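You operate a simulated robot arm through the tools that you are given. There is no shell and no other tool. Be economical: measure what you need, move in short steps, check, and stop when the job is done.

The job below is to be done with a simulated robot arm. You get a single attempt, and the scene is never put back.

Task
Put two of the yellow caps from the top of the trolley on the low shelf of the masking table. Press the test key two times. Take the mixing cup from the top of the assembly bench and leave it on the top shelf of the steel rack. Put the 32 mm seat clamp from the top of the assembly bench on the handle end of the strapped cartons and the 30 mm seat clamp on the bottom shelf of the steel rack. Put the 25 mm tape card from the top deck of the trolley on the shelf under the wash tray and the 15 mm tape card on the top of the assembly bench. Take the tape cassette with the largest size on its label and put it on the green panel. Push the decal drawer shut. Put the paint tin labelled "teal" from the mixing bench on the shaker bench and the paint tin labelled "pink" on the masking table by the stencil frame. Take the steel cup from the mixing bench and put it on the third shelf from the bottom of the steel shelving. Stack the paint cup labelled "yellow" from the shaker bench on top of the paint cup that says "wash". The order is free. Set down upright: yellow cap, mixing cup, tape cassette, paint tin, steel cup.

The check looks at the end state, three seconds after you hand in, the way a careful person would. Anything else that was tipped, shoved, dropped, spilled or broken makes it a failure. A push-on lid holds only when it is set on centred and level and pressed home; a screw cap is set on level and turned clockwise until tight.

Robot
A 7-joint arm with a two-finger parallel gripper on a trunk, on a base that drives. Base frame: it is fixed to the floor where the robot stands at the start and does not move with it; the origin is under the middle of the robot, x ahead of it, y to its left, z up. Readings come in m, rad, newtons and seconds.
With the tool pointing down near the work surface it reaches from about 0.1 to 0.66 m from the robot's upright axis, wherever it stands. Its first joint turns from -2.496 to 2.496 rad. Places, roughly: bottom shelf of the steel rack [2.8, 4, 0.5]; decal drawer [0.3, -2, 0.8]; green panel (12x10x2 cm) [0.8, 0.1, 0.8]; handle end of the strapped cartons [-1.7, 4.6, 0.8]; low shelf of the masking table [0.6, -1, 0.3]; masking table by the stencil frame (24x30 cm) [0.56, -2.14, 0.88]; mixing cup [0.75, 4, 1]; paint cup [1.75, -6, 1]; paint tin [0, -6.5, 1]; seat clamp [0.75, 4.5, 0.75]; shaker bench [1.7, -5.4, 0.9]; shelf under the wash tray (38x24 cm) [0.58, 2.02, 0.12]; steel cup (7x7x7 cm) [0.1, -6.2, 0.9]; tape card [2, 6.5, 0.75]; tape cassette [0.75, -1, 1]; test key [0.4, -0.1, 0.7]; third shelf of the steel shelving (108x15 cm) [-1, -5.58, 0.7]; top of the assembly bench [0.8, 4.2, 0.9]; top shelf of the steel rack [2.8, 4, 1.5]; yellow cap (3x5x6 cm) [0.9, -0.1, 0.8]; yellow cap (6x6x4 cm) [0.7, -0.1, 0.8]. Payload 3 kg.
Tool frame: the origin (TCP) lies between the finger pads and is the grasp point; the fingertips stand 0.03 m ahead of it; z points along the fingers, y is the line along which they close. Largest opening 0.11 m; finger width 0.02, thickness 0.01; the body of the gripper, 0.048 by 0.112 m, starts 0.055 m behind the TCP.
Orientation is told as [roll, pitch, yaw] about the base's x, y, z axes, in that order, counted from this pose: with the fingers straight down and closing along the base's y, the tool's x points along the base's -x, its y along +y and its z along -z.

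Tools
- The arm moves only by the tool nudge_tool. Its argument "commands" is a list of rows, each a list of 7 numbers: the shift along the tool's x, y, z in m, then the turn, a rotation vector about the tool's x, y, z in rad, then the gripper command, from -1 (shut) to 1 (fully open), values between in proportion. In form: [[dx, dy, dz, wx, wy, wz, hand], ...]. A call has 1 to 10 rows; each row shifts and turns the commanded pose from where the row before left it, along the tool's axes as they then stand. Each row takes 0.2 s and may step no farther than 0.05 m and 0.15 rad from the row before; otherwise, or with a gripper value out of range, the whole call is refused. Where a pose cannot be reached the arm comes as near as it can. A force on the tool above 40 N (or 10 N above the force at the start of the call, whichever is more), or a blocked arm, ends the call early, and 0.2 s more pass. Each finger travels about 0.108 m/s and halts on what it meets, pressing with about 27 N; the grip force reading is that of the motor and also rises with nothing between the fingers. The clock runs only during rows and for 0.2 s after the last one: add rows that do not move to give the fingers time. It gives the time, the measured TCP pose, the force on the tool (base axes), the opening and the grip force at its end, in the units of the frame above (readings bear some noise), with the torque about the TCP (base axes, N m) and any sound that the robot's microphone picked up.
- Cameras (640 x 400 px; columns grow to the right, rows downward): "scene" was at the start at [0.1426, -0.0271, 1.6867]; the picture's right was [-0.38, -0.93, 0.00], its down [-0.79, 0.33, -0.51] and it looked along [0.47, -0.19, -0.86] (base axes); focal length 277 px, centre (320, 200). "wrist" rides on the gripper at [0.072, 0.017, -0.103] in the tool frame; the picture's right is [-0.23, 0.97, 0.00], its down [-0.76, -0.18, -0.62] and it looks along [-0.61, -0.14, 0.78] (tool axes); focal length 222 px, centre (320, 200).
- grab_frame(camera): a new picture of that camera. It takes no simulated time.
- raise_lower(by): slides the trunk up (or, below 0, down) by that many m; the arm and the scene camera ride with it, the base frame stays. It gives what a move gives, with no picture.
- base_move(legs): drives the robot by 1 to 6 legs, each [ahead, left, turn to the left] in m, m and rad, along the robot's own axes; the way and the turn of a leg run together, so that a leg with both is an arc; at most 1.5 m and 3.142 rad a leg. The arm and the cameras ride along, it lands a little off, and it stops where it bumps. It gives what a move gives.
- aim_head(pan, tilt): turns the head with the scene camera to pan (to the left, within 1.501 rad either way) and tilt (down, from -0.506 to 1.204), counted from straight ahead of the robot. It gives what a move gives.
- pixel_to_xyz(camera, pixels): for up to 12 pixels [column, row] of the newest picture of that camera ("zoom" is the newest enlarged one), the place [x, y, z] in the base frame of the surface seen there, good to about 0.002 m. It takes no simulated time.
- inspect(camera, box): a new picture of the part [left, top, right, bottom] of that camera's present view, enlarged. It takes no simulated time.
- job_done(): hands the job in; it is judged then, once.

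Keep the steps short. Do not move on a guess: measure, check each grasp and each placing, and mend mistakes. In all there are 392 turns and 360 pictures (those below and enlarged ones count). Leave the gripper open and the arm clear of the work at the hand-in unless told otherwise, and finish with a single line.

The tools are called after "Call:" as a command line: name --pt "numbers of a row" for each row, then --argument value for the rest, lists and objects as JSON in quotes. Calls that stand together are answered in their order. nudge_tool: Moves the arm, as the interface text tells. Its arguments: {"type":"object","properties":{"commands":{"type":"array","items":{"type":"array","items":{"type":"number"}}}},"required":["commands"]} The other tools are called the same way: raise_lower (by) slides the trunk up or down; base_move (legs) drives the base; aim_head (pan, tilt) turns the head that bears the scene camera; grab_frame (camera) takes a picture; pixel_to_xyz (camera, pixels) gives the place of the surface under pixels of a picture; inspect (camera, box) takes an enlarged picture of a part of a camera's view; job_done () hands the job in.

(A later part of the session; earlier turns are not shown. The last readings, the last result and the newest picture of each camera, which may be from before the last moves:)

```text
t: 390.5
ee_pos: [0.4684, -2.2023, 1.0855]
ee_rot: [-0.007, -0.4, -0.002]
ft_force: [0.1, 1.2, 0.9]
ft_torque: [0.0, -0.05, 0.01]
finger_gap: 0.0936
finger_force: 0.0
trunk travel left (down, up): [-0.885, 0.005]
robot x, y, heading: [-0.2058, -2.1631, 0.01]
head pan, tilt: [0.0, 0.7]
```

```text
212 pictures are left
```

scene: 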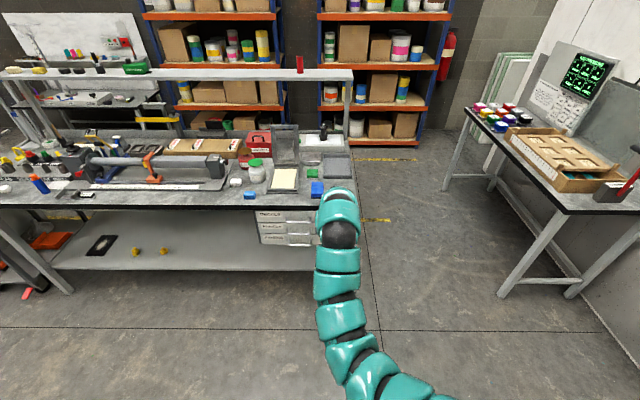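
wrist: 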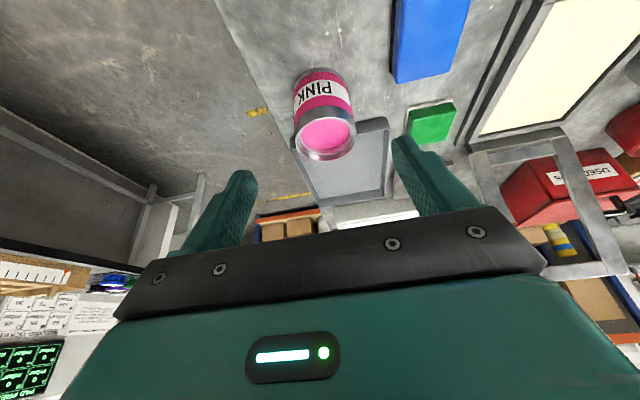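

Pink tin stands by the stencil frame. Now to the far side: lift tool, back away, and travel left.

Call:
nudge_tool --pt "-0.015 0 -0.035 0 0.05 0 0.7" --pt "-0.015 0 -0.035 0 0.05 0 0.7" --pt "0 0 0 0 0 0 0.7"

Call:
base_move --legs '[[-0.6, 0, 0], [0, 1.5, 0], [0, 1.2, 0]]'

Call:
aim_head --pan 1.4 --tilt 0.5

Call:
grab_frame --camera "scene"

```text
t: 391.3
ee_pos: [0.4681, -2.203, 1.1623]
ee_rot: [-0.008, -0.299, 0.0]
ft_force: [-0.8, -0.1, -0.5]
ft_torque: [-0.03, 0.02, 0.0]
finger_gap: 0.0935
finger_force: 0.1
trunk travel left (down, up): [-0.885, 0.005]
robot x, y, heading: [-0.2038, -2.1634, 0.01]
head pan, tilt: [0.0, 0.7]
```

```text
t: 407.5
ee_pos: [-0.1704, 0.5266, 1.1626]
ee_rot: [-0.009, -0.3, 0.017]
ft_force: [0.1, -0.3, 0.7]
ft_torque: [0.01, -0.01, -0.01]
finger_gap: 0.0935
finger_force: 0.1
trunk travel left (down, up): [-0.885, 0.005]
robot x, y, heading: [-0.8474, 0.5517, 0.028]
head pan, tilt: [0.0, 0.7]
```

```text
t: 409.0
ee_pos: [-0.1706, 0.5272, 1.1628]
ee_rot: [-0.007, -0.3, 0.019]
ft_force: [0.4, 0.3, 0.4]
ft_torque: [-0.03, -0.02, -0.02]
finger_gap: 0.0935
finger_force: 0.0
trunk travel left (down, up): [-0.885, 0.005]
robot x, y, heading: [-0.8434, 0.5521, 0.027]
head pan, tilt: [1.4, 0.499]
```

```text
211 pictures are left
```

scene: 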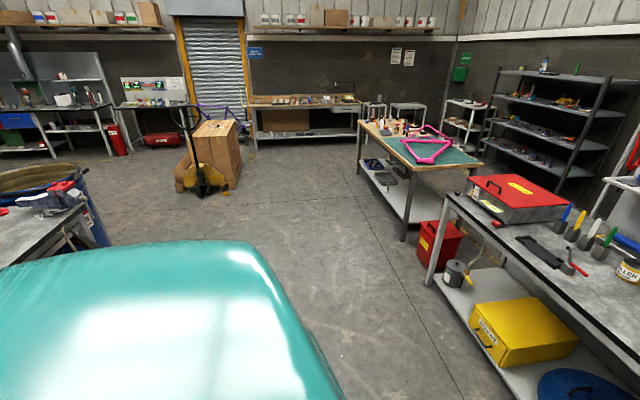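

Aisle is free. Go left 2.9 m more.

Call:
base_move --legs '[[0, 0, -0.027], [0.1, 1.5, 0], [0, 1.4, 0]]'

Call:
aim_head --pan 0.3 --tilt 0.6

Call:
grab_frame --camera "scene"

```text
refused: leg 2 is longer than a leg can be; nothing moved
```

```text
t: 410.4
ee_pos: [-0.17, 0.5259, 1.1618]
ee_rot: [-0.007, -0.299, 0.017]
ft_force: [-0.2, 0.1, -0.1]
ft_torque: [0.02, 0.0, -0.02]
finger_gap: 0.0931
finger_force: 0.1
trunk travel left (down, up): [-0.885, 0.005]
robot x, y, heading: [-0.8468, 0.5515, 0.028]
head pan, tilt: [0.3, 0.6]
```

```text
210 pictures are left
```

scene: 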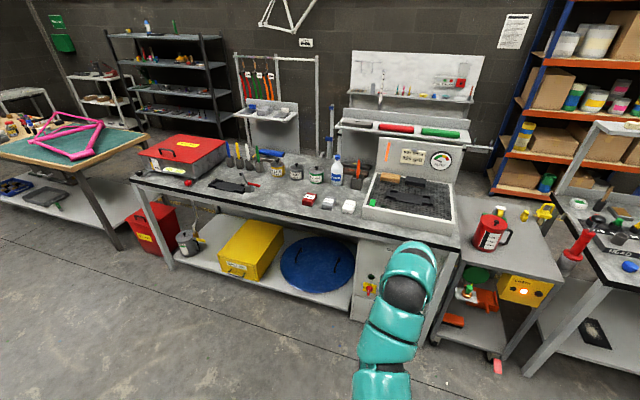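

Call:
base_move --legs '[[0, 0, -0.027], [0.0, 1.45, 0], [0, 1.45, 0]]'

Call:
grab_frame --camera "scene"

```text
t: 424.7
ee_pos: [-0.1638, 3.4005, 1.1613]
ee_rot: [-0.007, -0.299, -0.014]
ft_force: [0.4, 0.2, 0.3]
ft_torque: [-0.02, 0.0, -0.05]
finger_gap: 0.0932
finger_force: 0.0
trunk travel left (down, up): [-0.885, 0.005]
robot x, y, heading: [-0.8371, 3.4478, -0.004]
head pan, tilt: [0.3, 0.6]
```

```text
209 pictures are left
```

scene: 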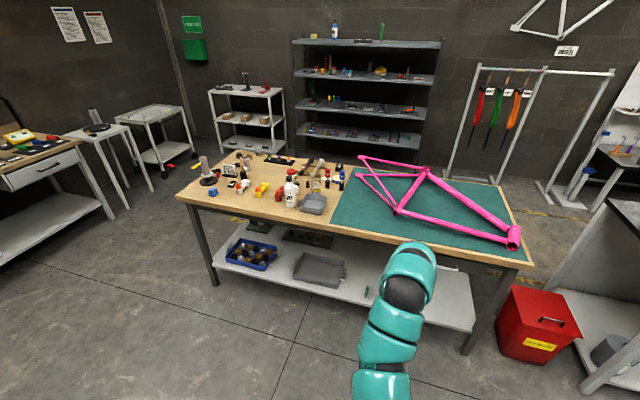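

Call:
inspect --camera "scene" --box '[175, 140, 365, 230]'

Call:
inspect --camera "scene" --box '[280, 20, 460, 160]'

Call:
pixel_to_xyz --camera "scene" --pixels '[[250, 210], [300, 215], [180, 195], [325, 165], [525, 265], [365, 45], [365, 75], [365, 110], [365, 135], [230, 90], [155, 110], [440, 300]]'

```text
3.37 times, centred on (270, 185) of scene
```

zoom: 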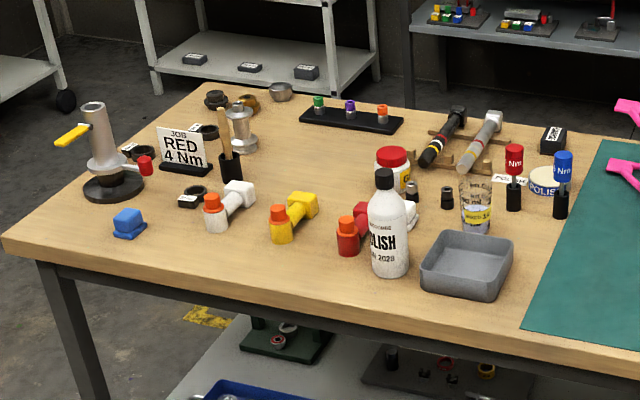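

```text
2.86 times, centred on (370, 90) of scene
```

zoom: 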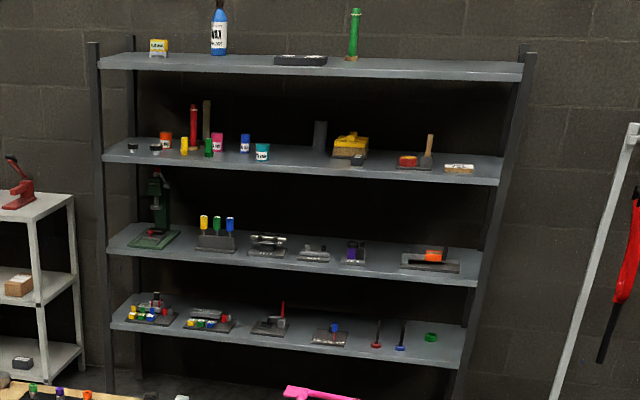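

```text
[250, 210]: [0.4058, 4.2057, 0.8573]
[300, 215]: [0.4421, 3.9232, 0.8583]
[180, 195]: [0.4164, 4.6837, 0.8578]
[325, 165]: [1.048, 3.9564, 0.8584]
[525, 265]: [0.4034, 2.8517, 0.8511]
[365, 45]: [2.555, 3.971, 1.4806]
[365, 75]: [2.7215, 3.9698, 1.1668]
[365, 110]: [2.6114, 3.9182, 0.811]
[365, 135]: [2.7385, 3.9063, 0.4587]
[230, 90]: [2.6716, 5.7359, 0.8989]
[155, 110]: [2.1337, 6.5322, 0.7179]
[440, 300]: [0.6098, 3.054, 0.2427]
```

Drive nearer to the bench for reading labels.

Call:
base_move --legs '[[0.45, 0.75, 0]]'

Call:
aim_head --pan 0.0 --tilt 0.75

Call:
grab_frame --camera "scene"

```text
t: 429.3
ee_pos: [0.289, 4.1443, 1.1623]
ee_rot: [-0.006, -0.302, -0.015]
ft_force: [0.3, -0.5, 1.1]
ft_torque: [-0.02, 0.01, -0.02]
finger_gap: 0.0935
finger_force: 0.1
trunk travel left (down, up): [-0.885, 0.005]
robot x, y, heading: [-0.3843, 4.1877, -0.003]
head pan, tilt: [0.3, 0.6]
```

```text
t: 430.1
ee_pos: [0.2893, 4.1436, 1.1618]
ee_rot: [-0.007, -0.299, -0.015]
ft_force: [-0.6, -0.5, 0.0]
ft_torque: [-0.01, 0.0, 0.03]
finger_gap: 0.0938
finger_force: 0.0
trunk travel left (down, up): [-0.885, 0.005]
robot x, y, heading: [-0.3821, 4.1901, -0.003]
head pan, tilt: [0.0, 0.75]
```

```text
206 pictures are left
```

scene: 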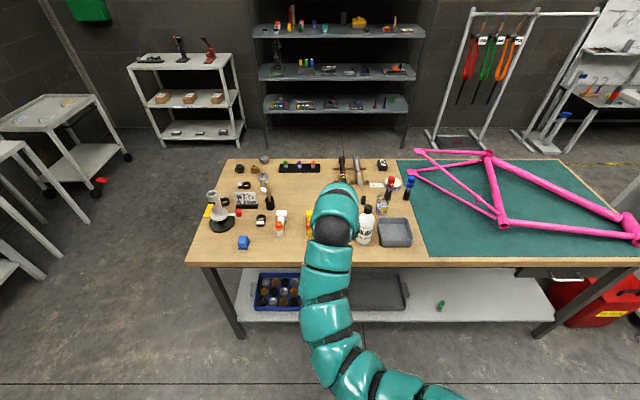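

Call:
inspect --camera "scene" --box '[195, 150, 325, 250]'

Call:
inspect --camera "scene" --box '[220, 195, 275, 235]'

Call:
inspect --camera "scene" --box '[330, 150, 430, 250]'

```text
4.00 times, centred on (260, 200) of scene
```

zoom: 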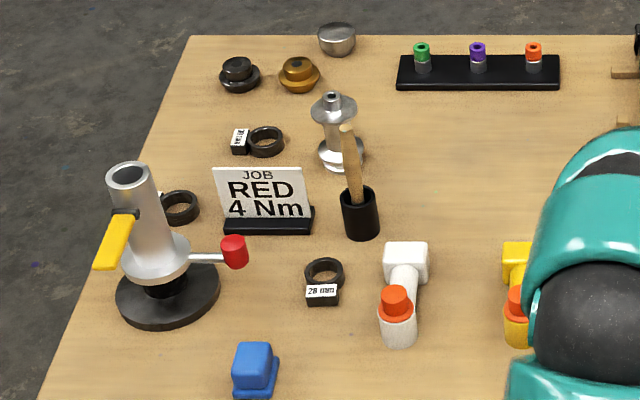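

```text
10.00 times, centred on (248, 215) of scene
```

zoom: 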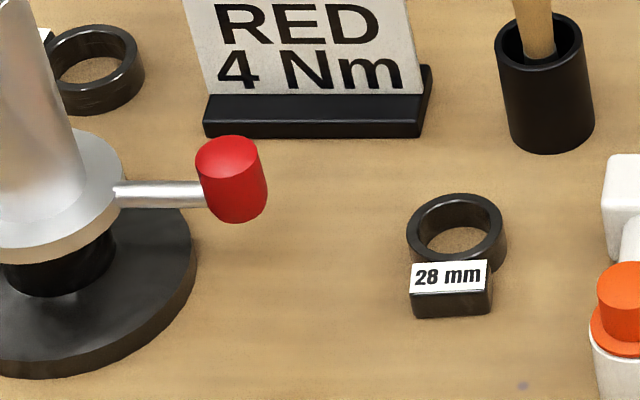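

```text
4.00 times, centred on (380, 200) of scene
```

zoom: 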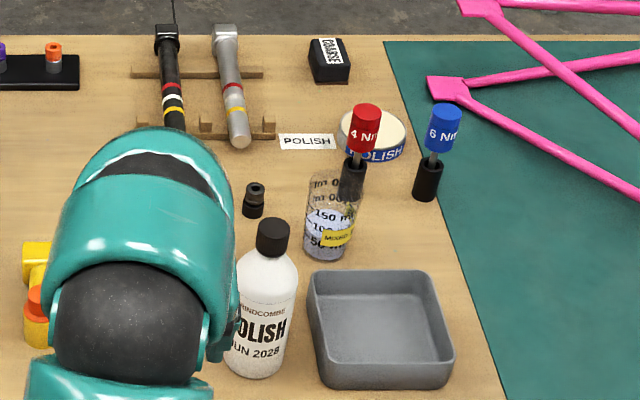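

Call:
inspect --camera "scene" --box '[230, 175, 260, 195]'

Call:
pixel_to_xyz --camera "scene" --pixels '[[261, 218], [260, 224], [246, 185], [240, 185], [225, 201], [223, 202], [383, 205], [381, 212], [371, 225], [388, 195], [396, 230], [219, 215]]'

```text
16.00 times, centred on (245, 185) of scene
```

zoom: 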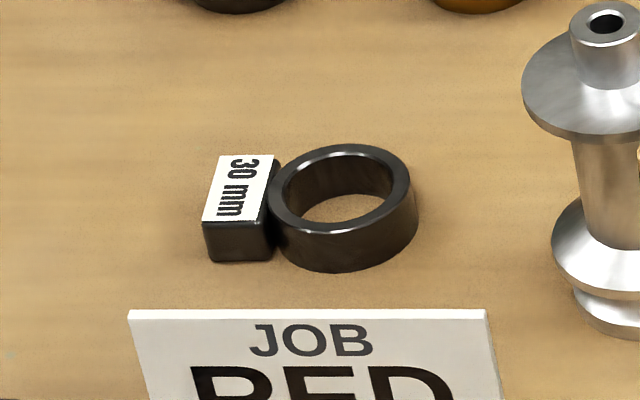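

```text
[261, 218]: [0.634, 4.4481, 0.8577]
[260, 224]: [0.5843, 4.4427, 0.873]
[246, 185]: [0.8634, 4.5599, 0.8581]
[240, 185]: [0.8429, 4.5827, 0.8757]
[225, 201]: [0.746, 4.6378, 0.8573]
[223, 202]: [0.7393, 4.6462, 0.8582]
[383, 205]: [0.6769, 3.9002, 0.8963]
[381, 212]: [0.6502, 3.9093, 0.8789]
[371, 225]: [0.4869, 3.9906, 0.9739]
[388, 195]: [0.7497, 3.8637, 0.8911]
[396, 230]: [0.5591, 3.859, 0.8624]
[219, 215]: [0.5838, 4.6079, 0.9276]
```

30 mm clamp found at ≈[0.86,4.56]; the other behind the stand at ≈[0.745,4.64] should be 32. Before picking the mixing cup I test in free air whether the tool reaches z≈1.6 at a flat angle (for the rack top at 1.48).

Call:
nudge_tool --pt "-0.039 0 -0.0246 0 -0.15 0 0.5" --pt "-0.0422 0 -0.0185 0 -0.15 0 0.5" --pt "-0.0446 0 -0.012 0 -0.15 0 0.5" --pt "-0.0459 0 -0.0052 0 -0.15 0 0.5" --pt "-0.046 0 0.0017 0 -0.15 0 0.5" --pt "-0.0453 0 0.0086 0 -0.15 0 0.5" --pt "0 0 0 0 0 0 0.5"

```text
t: 431.7
ee_pos: [0.4682, 4.1423, 1.3735]
ee_rot: [-0.014, -1.2, 0.0]
ft_force: [0.2, -0.3, 0.5]
ft_torque: [0.0, 0.01, -0.01]
finger_gap: 0.0824
finger_force: 0.0
trunk travel left (down, up): [-0.885, 0.005]
robot x, y, heading: [-0.3849, 4.1891, -0.002]
head pan, tilt: [0.0, 0.75]
```

Call:
nudge_tool --pt "-0.0373 0 -0.0145 0 0 0 0.5" --pt "-0.0373 0 -0.0145 0 0 0 0.5" --pt "-0.0373 0 -0.0145 0 0 0 0.5" --pt "-0.0373 0 -0.0145 0 0 0 0.5" --pt "-0.0373 0 -0.0145 0 0 0 0.5" --pt "-0.0373 0 -0.0145 0 0 0 0.5" --pt "0 0 0 0 0 0 0.5"

```text
t: 433.3
ee_pos: [0.471, 4.1441, 1.612]
ee_rot: [-0.017, -1.199, 0.002]
ft_force: [1.1, -1.4, -0.7]
ft_torque: [0.02, 0.03, 0.0]
finger_gap: 0.0823
finger_force: 0.0
trunk travel left (down, up): [-0.885, 0.005]
robot x, y, heading: [-0.3843, 4.1896, -0.003]
head pan, tilt: [0.0, 0.75]
```

Reachable. Now look closely at the mixing cup.

Call:
inspect --camera "scene" --box '[355, 180, 415, 230]'

Call:
pixel_to_xyz --camera "zoom" --pixels '[[220, 130], [300, 130], [255, 130], [205, 330], [260, 360], [260, 300], [330, 200], [330, 80], [100, 150], [255, 250], [170, 300], [340, 280]]'

```text
8.00 times, centred on (385, 205) of scene
```

zoom: 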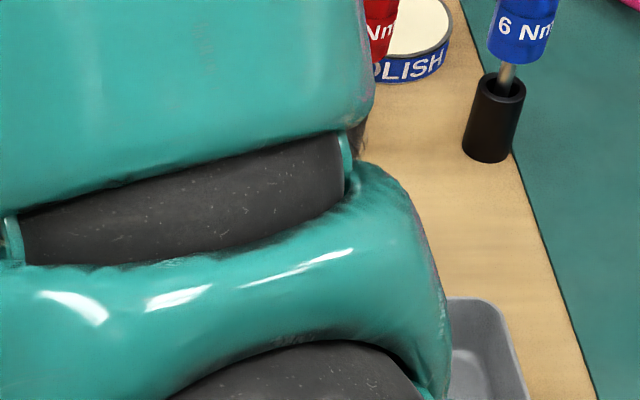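

```text
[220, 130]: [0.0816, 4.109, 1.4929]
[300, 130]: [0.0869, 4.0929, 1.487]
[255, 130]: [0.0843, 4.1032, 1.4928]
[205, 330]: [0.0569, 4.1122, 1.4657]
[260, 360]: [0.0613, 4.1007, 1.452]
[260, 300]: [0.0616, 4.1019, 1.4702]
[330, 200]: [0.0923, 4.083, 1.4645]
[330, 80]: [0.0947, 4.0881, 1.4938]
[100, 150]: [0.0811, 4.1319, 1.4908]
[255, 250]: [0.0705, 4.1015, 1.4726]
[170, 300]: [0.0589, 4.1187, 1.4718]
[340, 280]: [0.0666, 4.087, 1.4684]
```

The arm blocks the view; move base 0.4 to the right... rather shift so the cup is left of the arm.

Call:
base_move --legs '[[0, -0.5, 0]]'

Call:
grab_frame --camera "scene"

Call:
inspect --camera "scene" --box '[230, 170, 310, 240]'

```text
t: 436.2
ee_pos: [0.467, 3.6421, 1.6114]
ee_rot: [-0.018, -1.2, -0.001]
ft_force: [0.9, 0.0, -0.5]
ft_torque: [-0.02, 0.02, 0.04]
finger_gap: 0.0824
finger_force: 0.1
trunk travel left (down, up): [-0.885, 0.005]
robot x, y, heading: [-0.3841, 3.6909, -0.01]
head pan, tilt: [0.0, 0.75]
```

```text
200 pictures are left
```

scene: 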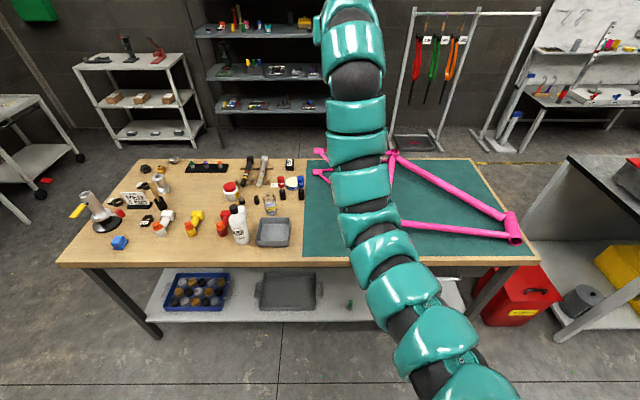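

```text
5.71 times, centred on (270, 205) of scene
```

zoom: 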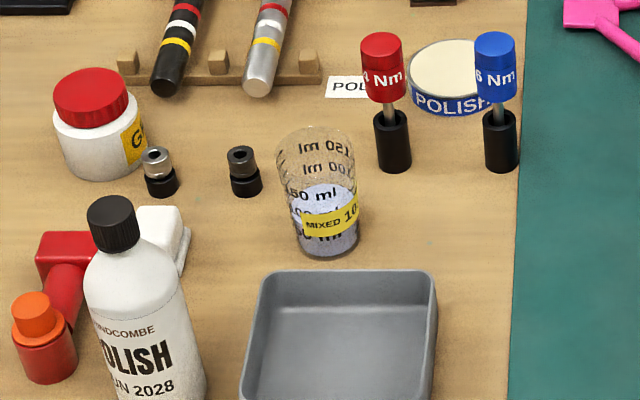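

Call:
pixel_to_xyz --camera "zoom" --pixels '[[328, 215], [328, 252], [300, 245], [357, 243], [345, 220], [315, 195], [340, 270], [410, 275], [245, 180], [392, 135], [120, 210], [318, 140]]'

```text
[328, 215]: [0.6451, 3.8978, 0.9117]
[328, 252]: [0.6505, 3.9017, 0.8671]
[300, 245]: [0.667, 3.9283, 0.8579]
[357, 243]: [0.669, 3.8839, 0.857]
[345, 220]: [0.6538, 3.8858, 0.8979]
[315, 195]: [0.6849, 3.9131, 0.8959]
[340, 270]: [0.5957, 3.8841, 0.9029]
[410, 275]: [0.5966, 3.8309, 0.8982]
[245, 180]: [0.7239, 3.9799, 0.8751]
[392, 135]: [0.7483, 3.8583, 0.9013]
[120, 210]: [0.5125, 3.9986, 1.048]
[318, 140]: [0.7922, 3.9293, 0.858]
```

Cup ≈[0.677,3.902]; bottle at y≥3.957 and tray in front, so I'll come from the right with yaw ~0.4 and a somewhat steeper pitch (-0.9). Test that pitch at rack height here.

Call:
nudge_tool --pt "0 0 0 0 0.1 0 0.5" --pt "0 0 0 0 0.1 0 0.5" --pt "0 0 0 -0.017 0.1 0 0.5" --pt "0 0 0 0 0 0 0.5"

```text
t: 437.2
ee_pos: [0.4677, 3.6411, 1.6115]
ee_rot: [0.005, -0.898, -0.009]
ft_force: [0.0, -0.6, 0.1]
ft_torque: [-0.02, 0.01, 0.01]
finger_gap: 0.0826
finger_force: 0.1
trunk travel left (down, up): [-0.885, 0.005]
robot x, y, heading: [-0.3849, 3.69, -0.003]
head pan, tilt: [0.0, 0.75]
```

Turn base +0.4 and shift, then lower the trunk.

Call:
base_move --legs '[[0, 0, 0.405], [0.0, -0.168, 0]]'

Call:
raise_lower --by -0.4

Call:
grab_frame --camera "wrist"

```text
t: 439.9
ee_pos: [0.482, 3.8269, 1.6107]
ee_rot: [0.005, -0.901, 0.395]
ft_force: [0.1, -0.3, 0.0]
ft_torque: [0.0, 0.01, -0.01]
finger_gap: 0.0824
finger_force: 0.0
trunk travel left (down, up): [-0.885, 0.005]
robot x, y, heading: [-0.321, 3.5352, 0.4]
head pan, tilt: [0.0, 0.75]
```

```text
t: 443.7
ee_pos: [0.4836, 3.8276, 1.2112]
ee_rot: [0.005, -0.9, 0.397]
ft_force: [0.5, -0.5, 0.4]
ft_torque: [-0.01, 0.02, -0.04]
finger_gap: 0.0827
finger_force: 0.1
trunk travel left (down, up): [-0.485, 0.405]
robot x, y, heading: [-0.3225, 3.5363, 0.401]
head pan, tilt: [0.0, 0.75]
```

```text
198 pictures are left
```

wrist: 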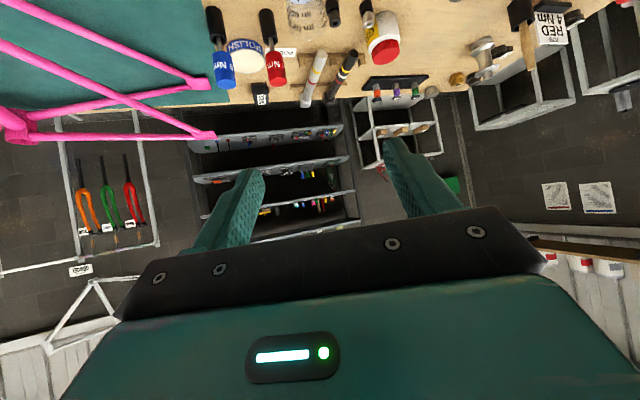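

Call:
raise_lower --by -0.19

Call:
grab_frame --camera "wrist"

Call:
grab_frame --camera "scene"

```text
t: 445.8
ee_pos: [0.4838, 3.8276, 1.0217]
ee_rot: [0.005, -0.902, 0.396]
ft_force: [0.1, 0.4, -1.0]
ft_torque: [-0.01, 0.02, -0.03]
finger_gap: 0.0826
finger_force: 0.1
trunk travel left (down, up): [-0.295, 0.595]
robot x, y, heading: [-0.3212, 3.5353, 0.402]
head pan, tilt: [0.0, 0.75]
```

```text
197 pictures are left
```

wrist: 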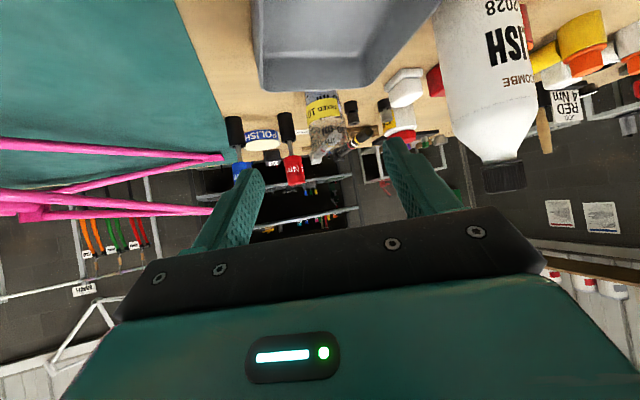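

```text
196 pictures are left
```

scene: 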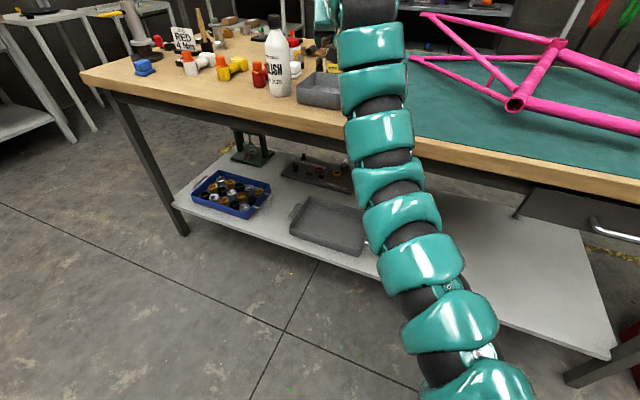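

Call:
pixel_to_xyz --camera "wrist" --pixels '[[322, 105], [322, 95], [318, 150], [310, 150], [338, 148], [315, 158], [307, 100], [340, 100], [352, 110], [294, 165], [360, 85]]'

Call:
inspect --camera "wrist" --box '[270, 70, 390, 180]'

```text
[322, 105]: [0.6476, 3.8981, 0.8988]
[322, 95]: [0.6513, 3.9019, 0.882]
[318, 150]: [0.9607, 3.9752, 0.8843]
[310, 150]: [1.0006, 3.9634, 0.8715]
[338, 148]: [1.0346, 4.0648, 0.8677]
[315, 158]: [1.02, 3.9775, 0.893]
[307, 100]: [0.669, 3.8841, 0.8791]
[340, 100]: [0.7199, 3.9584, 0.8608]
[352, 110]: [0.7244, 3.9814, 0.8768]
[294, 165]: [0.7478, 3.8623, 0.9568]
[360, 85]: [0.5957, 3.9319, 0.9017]
```

```text
3.64 times, centred on (330, 125) of wrist
```

zoom: 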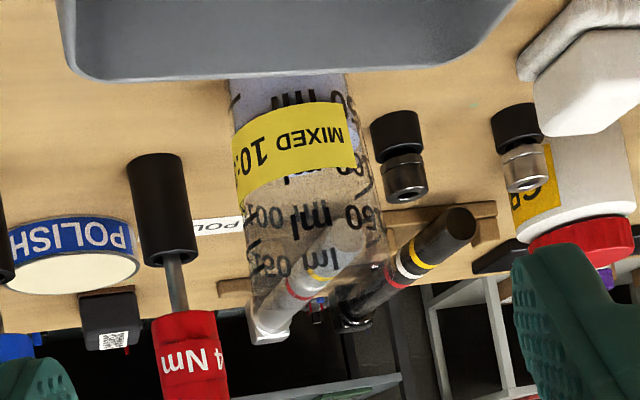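

Shift laterally -0.004 and approach along the tool axis in steps, gap 0.085.

Call:
nudge_tool --pt "-0.045 -0.004 0 0 0 0 0.55" --pt "0 0 0.04 0 0 0 0.55" --pt "0 0 0.04 0 0 0 0.55" --pt "0 0 0.04 0 0 0 0.55" --pt "0 0 0 0 0 0 0.55"

Call:
grab_frame --camera "wrist"

```text
t: 447.0
ee_pos: [0.5563, 3.8504, 0.9437]
ee_rot: [0.006, -0.9, 0.397]
ft_force: [-0.4, -1.1, -0.8]
ft_torque: [-0.02, 0.0, 0.02]
finger_gap: 0.0855
finger_force: 0.0
out of reach, approached as far as the arm can: row 1, 2, 4
trunk travel left (down, up): [-0.295, 0.595]
robot x, y, heading: [-0.3251, 3.5352, 0.404]
head pan, tilt: [0.0, 0.75]
```

```text
194 pictures are left
```

wrist: 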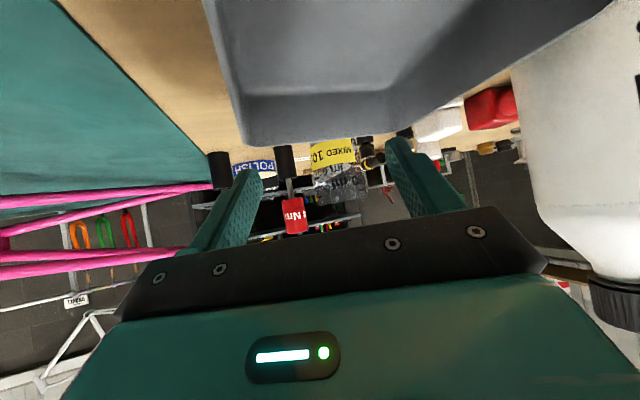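

Too far out; pull back along the tool 0.15, bring the base 0.17 closer.

Call:
nudge_tool --pt "0 0 -0.04 0 0 0 0.55" --pt "0 0 -0.04 0 0 0 0.55" --pt "0 0 -0.04 0 0 0 0.55" --pt "0 0 -0.04 0 0 0 0.55" --pt "0 0 0 0 0 0 0.55"

```text
t: 448.2
ee_pos: [0.4398, 3.8026, 1.0434]
ee_rot: [0.004, -0.901, 0.397]
ft_force: [-0.2, -0.2, 0.2]
ft_torque: [0.02, -0.01, 0.02]
finger_gap: 0.0853
finger_force: 0.1
trunk travel left (down, up): [-0.295, 0.595]
robot x, y, heading: [-0.3228, 3.5357, 0.401]
head pan, tilt: [0.0, 0.75]
```

Call:
base_move --legs '[[0.14, 0, 0]]'

Call:
grab_frame --camera "wrist"

```text
t: 449.5
ee_pos: [0.567, 3.8565, 1.0438]
ee_rot: [0.005, -0.901, 0.397]
ft_force: [0.0, 1.0, 0.6]
ft_torque: [-0.01, 0.0, 0.01]
finger_gap: 0.0852
finger_force: 0.1
trunk travel left (down, up): [-0.295, 0.595]
robot x, y, heading: [-0.1902, 3.5889, 0.393]
head pan, tilt: [0.0, 0.75]
```

```text
193 pictures are left
```

wrist: 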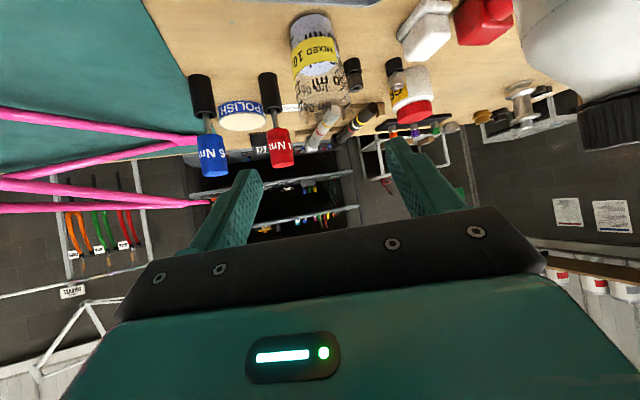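

Call:
pixel_to_xyz --camera "wrist" --pixels '[[315, 58], [293, 62], [337, 55], [312, 30], [292, 32], [335, 30], [268, 80], [278, 150]]'

```text
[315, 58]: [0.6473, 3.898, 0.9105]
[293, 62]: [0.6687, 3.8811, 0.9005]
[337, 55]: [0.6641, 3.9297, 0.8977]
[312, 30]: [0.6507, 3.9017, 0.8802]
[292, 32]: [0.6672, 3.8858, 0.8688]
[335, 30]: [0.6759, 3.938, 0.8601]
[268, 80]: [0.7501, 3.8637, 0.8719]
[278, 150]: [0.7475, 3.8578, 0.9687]
```

Cup centre is 0.006 to the left, 0.12 ahead. Shift and approach.

Call:
nudge_tool --pt "0.0248 0.006 0 0 0 0 0.55" --pt "0 0 0.04 0 0 0 0.55" --pt "0 0 0.04 0 0 0 0.55" --pt "0 0 0.03 0 0 0 0.55" --pt "0 0 0 0 0 0 0.55"

Call:
grab_frame --camera "wrist"

```text
t: 450.7
ee_pos: [0.6302, 3.8909, 0.9549]
ee_rot: [0.005, -0.9, 0.395]
ft_force: [1.1, 0.4, 0.9]
ft_torque: [0.03, 0.04, 0.0]
finger_gap: 0.0854
finger_force: 0.2
trunk travel left (down, up): [-0.295, 0.595]
robot x, y, heading: [-0.1933, 3.5905, 0.4]
head pan, tilt: [0.0, 0.75]
```

```text
192 pictures are left
```

wrist: 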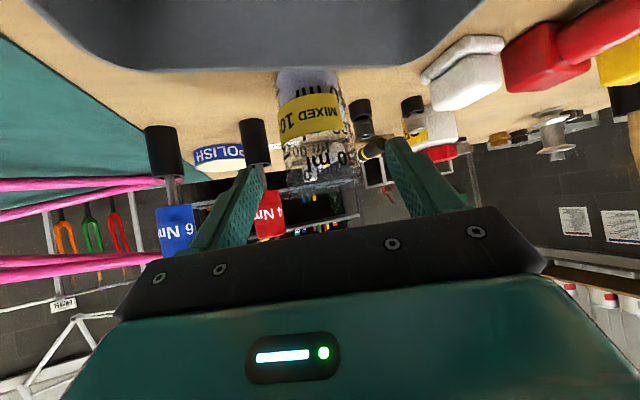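

Call:
nudge_tool --pt "0 -0.003 0.02 0 0 0 0.55" --pt "0 0 0.015 0 0 0 0.55" --pt "0 0 0.01 0 0 0 0.55" --pt "0 0 0 0 0 0 0.55"

Call:
grab_frame --camera "wrist"

```text
t: 451.7
ee_pos: [0.6638, 3.9006, 0.9279]
ee_rot: [0.004, -0.898, 0.397]
ft_force: [-0.2, -0.6, -0.8]
ft_torque: [0.0, -0.01, -0.02]
finger_gap: 0.0854
finger_force: 0.0
trunk travel left (down, up): [-0.295, 0.595]
robot x, y, heading: [-0.1917, 3.5895, 0.396]
head pan, tilt: [0.0, 0.75]
```

```text
191 pictures are left
```

wrist: 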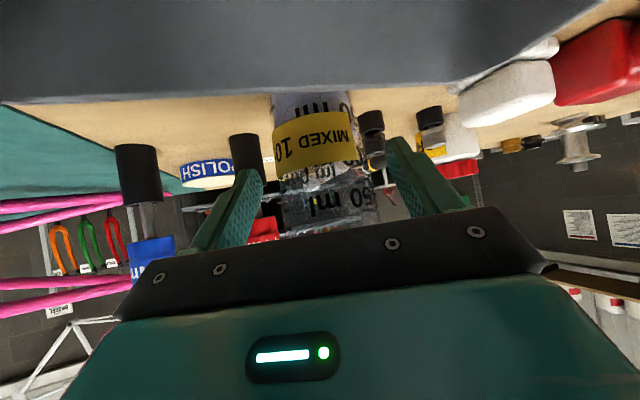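

Close on the cup.

Call:
nudge_tool --pt "0 0 0 0 0 0 0.3" --pt "0 0 0 0 0 0 0.1" --pt "0 0 0 0 0 0 -0.3" --pt "0 0 0 0 0 0 -0.3"

Call:
grab_frame --camera "wrist"

```text
t: 452.7
ee_pos: [0.6635, 3.9018, 0.9274]
ee_rot: [0.006, -0.9, 0.396]
ft_force: [-0.2, 2.1, 2.0]
ft_torque: [0.13, 0.02, 0.02]
finger_gap: 0.053
finger_force: 26.6
trunk travel left (down, up): [-0.295, 0.595]
robot x, y, heading: [-0.1918, 3.5888, 0.398]
head pan, tilt: [0.0, 0.75]
```

```text
190 pictures are left
```

wrist: 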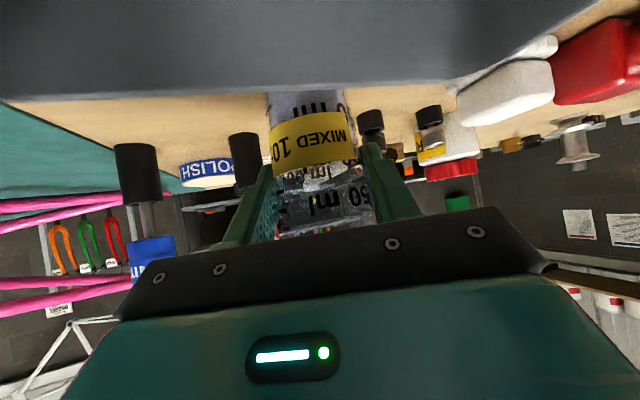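

Gripped (0.053), base 0.069 below TCP. Lift with the trunk 0.05 and check.

Call:
raise_lower --by 0.05

Call:
grab_frame --camera "wrist"

```text
t: 453.7
ee_pos: [0.6634, 3.9008, 0.9767]
ee_rot: [0.006, -0.899, 0.398]
ft_force: [0.8, -0.4, -0.2]
ft_torque: [0.0, -0.03, 0.0]
finger_gap: 0.0528
finger_force: 26.8
trunk travel left (down, up): [-0.345, 0.545]
robot x, y, heading: [-0.1952, 3.5889, 0.397]
head pan, tilt: [0.0, 0.75]
```

```text
189 pictures are left
```

wrist: 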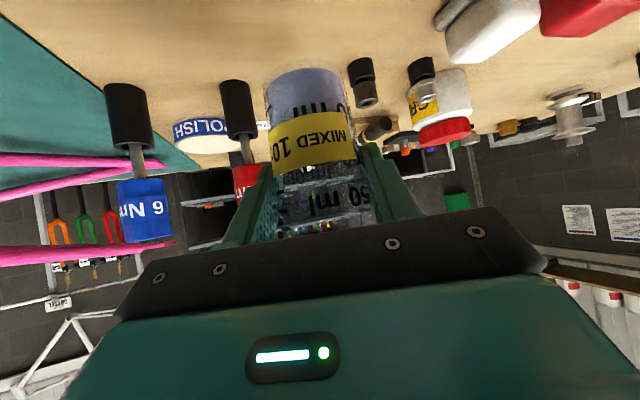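

Held. Raise 0.35 more, then back off from the bench.

Call:
raise_lower --by 0.35

Call:
base_move --legs '[[-0.5, 0, 0]]'

Call:
aim_head --pan 1.0 --tilt 0.5

Call:
grab_frame --camera "scene"

```text
t: 457.1
ee_pos: [0.6629, 3.9003, 1.3277]
ee_rot: [0.004, -0.9, 0.398]
ft_force: [0.9, 0.0, -1.6]
ft_torque: [0.0, -0.01, 0.03]
finger_gap: 0.0529
finger_force: 26.9
trunk travel left (down, up): [-0.695, 0.195]
robot x, y, heading: [-0.1944, 3.5877, 0.406]
head pan, tilt: [0.0, 0.75]
```

```text
t: 460.0
ee_pos: [0.201, 3.7072, 1.3284]
ee_rot: [0.005, -0.899, 0.398]
ft_force: [-0.3, -0.3, -0.7]
ft_torque: [-0.01, 0.02, 0.04]
finger_gap: 0.0529
finger_force: 26.8
trunk travel left (down, up): [-0.695, 0.195]
robot x, y, heading: [-0.6557, 3.3964, 0.399]
head pan, tilt: [0.0, 0.75]
```

```text
t: 461.3
ee_pos: [0.2021, 3.7067, 1.3276]
ee_rot: [0.005, -0.899, 0.398]
ft_force: [0.1, -0.1, -1.5]
ft_torque: [0.01, -0.04, 0.03]
finger_gap: 0.0531
finger_force: 27.2
trunk travel left (down, up): [-0.695, 0.195]
robot x, y, heading: [-0.655, 3.3967, 0.403]
head pan, tilt: [1.0, 0.499]
```

```text
188 pictures are left
```

scene: 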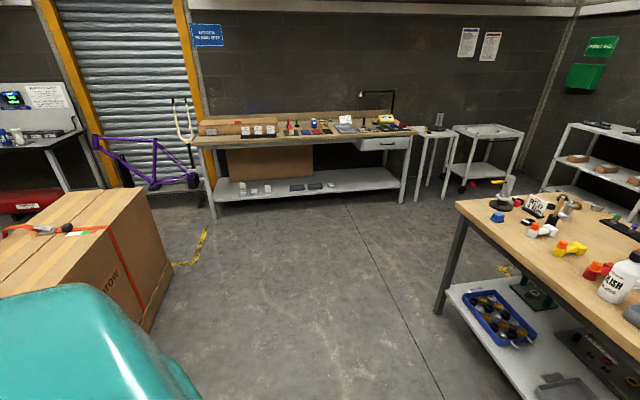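

Call:
pixel_to_xyz --camera "scene" --pixels '[[172, 268], [120, 200], [450, 310], [455, 205], [425, 185], [450, 185], [550, 185], [405, 200]]'

Call:
base_move --legs '[[0, 0, -0.4]]'

```text
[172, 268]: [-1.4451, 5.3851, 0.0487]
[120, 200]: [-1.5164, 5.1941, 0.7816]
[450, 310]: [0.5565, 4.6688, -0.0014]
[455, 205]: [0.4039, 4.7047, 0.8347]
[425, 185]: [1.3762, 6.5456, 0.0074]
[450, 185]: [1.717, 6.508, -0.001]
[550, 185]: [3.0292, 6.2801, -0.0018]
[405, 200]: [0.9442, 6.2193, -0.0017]
```

```text
t: 462.9
ee_pos: [0.256, 3.3479, 1.328]
ee_rot: [0.004, -0.899, -0.004]
ft_force: [0.1, 0.0, -1.3]
ft_torque: [-0.01, 0.02, 0.05]
finger_gap: 0.0531
finger_force: 26.6
trunk travel left (down, up): [-0.695, 0.195]
robot x, y, heading: [-0.6507, 3.3944, -0.001]
head pan, tilt: [1.0, 0.499]
```

Call:
base_move --legs '[[0, 1.0, 0], [0, 0.95, 0]]'

Call:
aim_head --pan -0.3 --tilt 0.5

Call:
grab_frame --camera "scene"

```text
t: 472.6
ee_pos: [0.2557, 5.2951, 1.3268]
ee_rot: [0.006, -0.898, -0.003]
ft_force: [0.2, -0.4, -1.3]
ft_torque: [-0.02, 0.02, 0.0]
finger_gap: 0.053
finger_force: 27.4
trunk travel left (down, up): [-0.695, 0.195]
robot x, y, heading: [-0.6516, 5.3402, 0.0]
head pan, tilt: [1.0, 0.499]
```

```text
t: 474.1
ee_pos: [0.2559, 5.2941, 1.3272]
ee_rot: [0.006, -0.9, -0.004]
ft_force: [0.1, 0.2, -1.3]
ft_torque: [-0.01, 0.01, 0.03]
finger_gap: 0.053
finger_force: 27.2
trunk travel left (down, up): [-0.695, 0.195]
robot x, y, heading: [-0.6549, 5.3423, -0.003]
head pan, tilt: [-0.3, 0.499]
```

```text
187 pictures are left
```

scene: 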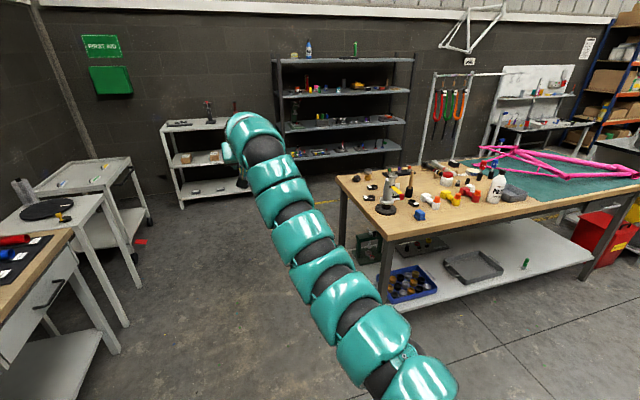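

Call:
pixel_to_xyz --camera "scene" --pixels '[[340, 175], [280, 100], [182, 207], [250, 195], [130, 325], [120, 353], [395, 150], [300, 60], [400, 58], [430, 165]]'

Call:
inspect --camera "scene" --box '[355, 155, 445, 225]'

```text
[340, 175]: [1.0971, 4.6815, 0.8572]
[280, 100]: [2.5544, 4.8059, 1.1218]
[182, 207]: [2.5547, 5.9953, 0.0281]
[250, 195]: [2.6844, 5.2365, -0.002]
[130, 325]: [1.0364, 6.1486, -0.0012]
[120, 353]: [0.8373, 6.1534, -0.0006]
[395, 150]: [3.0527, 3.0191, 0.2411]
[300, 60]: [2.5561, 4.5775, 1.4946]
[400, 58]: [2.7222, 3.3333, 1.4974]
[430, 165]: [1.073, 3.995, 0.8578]
```

```text
5.71 times, centred on (400, 190) of scene
```

zoom: 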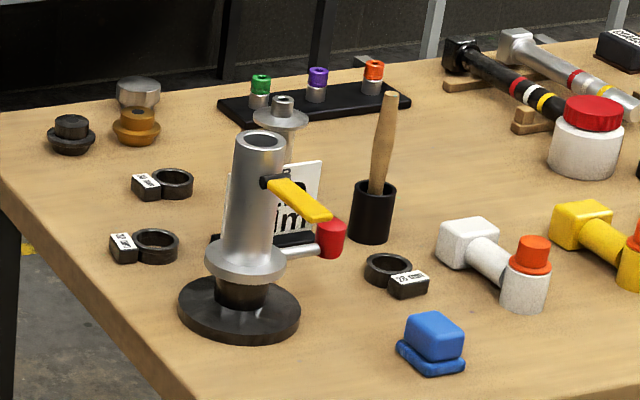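

Call:
inspect --camera "scene" --box '[358, 180, 388, 204]'

Call:
base_move --legs '[[1.4, 0, 0], [0.7, 0, 0]]'

```text
16.00 times, centred on (373, 192) of scene
```

zoom: 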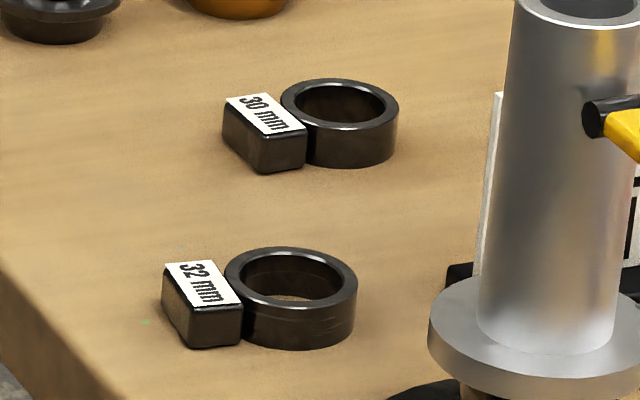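

```text
t: 484.5
ee_pos: [2.36, 5.2946, 1.3267]
ee_rot: [0.007, -0.899, -0.005]
ft_force: [0.8, -0.5, -0.7]
ft_torque: [0.01, 0.01, 0.02]
finger_gap: 0.0528
finger_force: 26.8
trunk travel left (down, up): [-0.695, 0.195]
robot x, y, heading: [1.4425, 5.3421, 0.003]
head pan, tilt: [-0.3, 0.499]
```

Labels 30 and 32 confirmed. Move ahead 0.08, then right 1.15 between bench and rack.

Call:
base_move --legs '[[0.06, 0, 0], [0, -1.1, 0]]'

Call:
raise_lower --by 0.19

Call:
aim_head --pan 0.0 --tilt 0.3

Call:
grab_frame --camera "scene"

Call:
grab_frame --camera "wrist"

```text
t: 490.7
ee_pos: [2.4115, 4.1892, 1.327]
ee_rot: [0.005, -0.898, -0.012]
ft_force: [-0.2, -0.6, -0.9]
ft_torque: [0.03, 0.01, -0.01]
finger_gap: 0.0535
finger_force: 27.2
trunk travel left (down, up): [-0.695, 0.195]
robot x, y, heading: [1.503, 4.246, -0.01]
head pan, tilt: [-0.3, 0.499]
```

```text
t: 492.8
ee_pos: [2.4124, 4.1882, 1.517]
ee_rot: [0.006, -0.899, -0.013]
ft_force: [-0.8, 0.0, -0.5]
ft_torque: [0.0, 0.03, 0.0]
finger_gap: 0.0528
finger_force: 26.7
trunk travel left (down, up): [-0.885, 0.005]
robot x, y, heading: [1.5026, 4.246, -0.015]
head pan, tilt: [-0.3, 0.499]
```

```text
t: 493.6
ee_pos: [2.4121, 4.1891, 1.5175]
ee_rot: [0.005, -0.9, -0.012]
ft_force: [-0.5, -0.4, -1.5]
ft_torque: [0.02, -0.03, -0.04]
finger_gap: 0.0527
finger_force: 27.1
trunk travel left (down, up): [-0.885, 0.005]
robot x, y, heading: [1.4988, 4.2463, -0.014]
head pan, tilt: [0.0, 0.3]
```

```text
184 pictures are left
```

scene: 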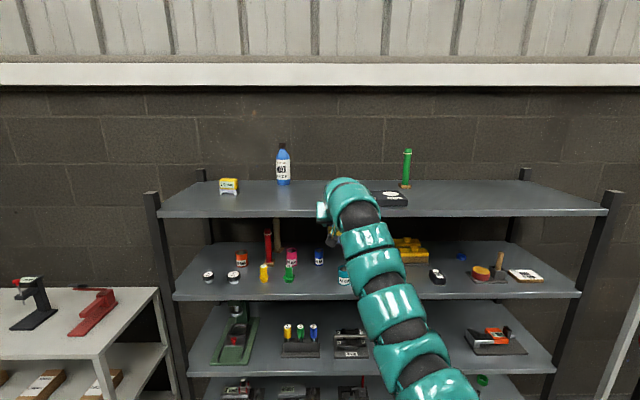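

```text
183 pictures are left
```

wrist: 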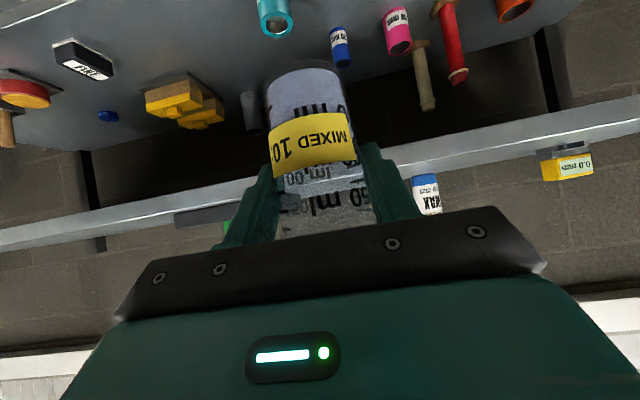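

Raise the cup with the arm 0.09 while drawing back 0.04.

Call:
nudge_tool --pt "-0.0114 0 -0.0218 0 0 0 -0.4" --pt "-0.0114 0 -0.0218 0 0 0 -0.4" --pt "-0.0114 0 -0.0218 0 0 0 -0.4" --pt "-0.0114 0 -0.0218 0 0 0 -0.4" --pt "0 0 0 0 0 0 -0.4"

Call:
grab_frame --camera "wrist"

Call:
pixel_to_xyz --camera "scene" --pixels '[[300, 205], [250, 200], [300, 216], [285, 185], [390, 200], [260, 190]]'

```text
t: 494.8
ee_pos: [2.3721, 4.1881, 1.6073]
ee_rot: [0.006, -0.898, -0.014]
ft_force: [0.3, 0.6, -0.7]
ft_torque: [0.01, 0.02, -0.01]
finger_gap: 0.053
finger_force: 26.3
trunk travel left (down, up): [-0.885, 0.005]
robot x, y, heading: [1.5031, 4.2474, -0.009]
head pan, tilt: [0.0, 0.3]
```

```text
182 pictures are left
```

wrist: 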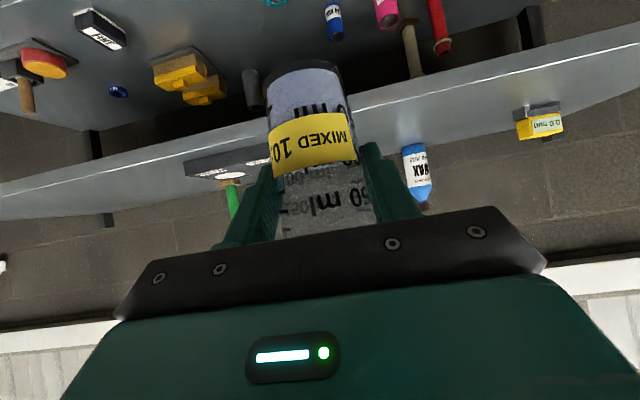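

```text
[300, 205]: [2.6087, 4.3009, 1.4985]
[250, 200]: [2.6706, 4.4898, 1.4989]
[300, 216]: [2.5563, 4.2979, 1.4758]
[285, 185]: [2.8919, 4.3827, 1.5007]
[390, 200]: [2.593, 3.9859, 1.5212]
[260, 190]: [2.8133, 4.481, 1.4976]
```

Shelf top z 1.498, cup base 1.538. Drive 0.27 ahead.

Call:
base_move --legs '[[0.27, 0.02, 0]]'

Call:
grab_frame --camera "wrist"

```text
t: 496.7
ee_pos: [2.646, 4.2101, 1.6078]
ee_rot: [0.006, -0.899, -0.01]
ft_force: [-0.3, 0.7, -0.9]
ft_torque: [0.0, 0.03, 0.06]
finger_gap: 0.053
finger_force: 27.0
trunk travel left (down, up): [-0.885, 0.005]
robot x, y, heading: [1.7766, 4.2654, -0.006]
head pan, tilt: [0.0, 0.3]
```

```text
181 pictures are left
```

wrist: 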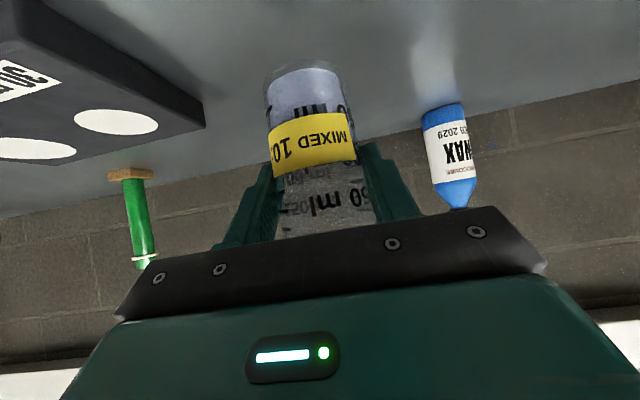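

Lower with the trunk 0.032, then arm steps.

Call:
raise_lower --by -0.034

Call:
nudge_tool --pt "0.0016 0 0.0012 0 0 0 -0.4" --pt "0.0016 0 0.0012 0 0 0 -0.4" --pt "0.0016 0 0.0012 0 0 0 -0.4"

```text
t: 497.5
ee_pos: [2.6439, 4.2087, 1.5754]
ee_rot: [0.007, -0.898, -0.009]
ft_force: [-0.5, 0.5, -0.9]
ft_torque: [-0.01, 0.01, -0.03]
finger_gap: 0.0529
finger_force: 27.4
trunk travel left (down, up): [-0.851, 0.039]
robot x, y, heading: [1.7727, 4.2644, -0.003]
head pan, tilt: [0.0, 0.3]
```

```text
t: 498.3
ee_pos: [2.644, 4.2093, 1.5669]
ee_rot: [0.004, -0.897, -0.01]
ft_force: [0.8, 0.5, 1.7]
ft_torque: [0.08, -0.11, 0.01]
finger_gap: 0.053
finger_force: 26.8
trunk travel left (down, up): [-0.851, 0.039]
robot x, y, heading: [1.7745, 4.2658, -0.01]
head pan, tilt: [0.0, 0.3]
```

Just touching. One more millimetre, then open and withdraw along the tool.

Call:
nudge_tool --pt "0.0012 0 0.0009 0 0 0 -0.4" --pt "0 0 0 0 0 0 0.1" --pt "0 0 0 0 0 0 0.4" --pt "0 0 0 0 0 0 0.5" --pt "0 0 -0.02 0 0 0 0.5" --pt "0 0 -0.035 0 0 0 0.5" --pt "0 0 -0.04 0 0 0 0.5" --pt "0 0 0 0 0 0 0.5"

Call:
grab_frame --camera "wrist"

```text
t: 500.1
ee_pos: [2.5709, 4.2101, 1.6251]
ee_rot: [0.006, -0.896, -0.008]
ft_force: [-1.1, -0.4, -0.4]
ft_torque: [0.0, 0.0, 0.0]
finger_gap: 0.0824
finger_force: 0.2
trunk travel left (down, up): [-0.851, 0.039]
robot x, y, heading: [1.7768, 4.2654, -0.006]
head pan, tilt: [0.0, 0.3]
```

```text
180 pictures are left
```

wrist: 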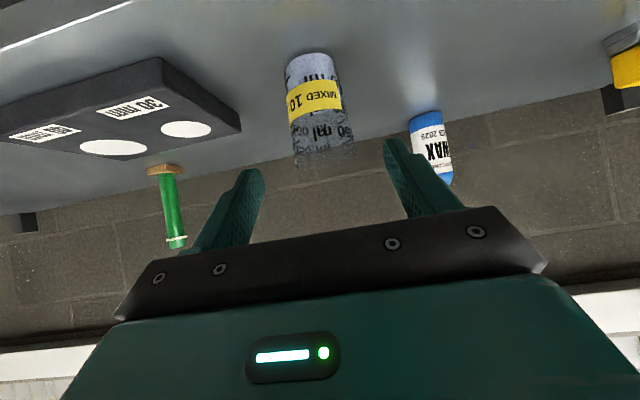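

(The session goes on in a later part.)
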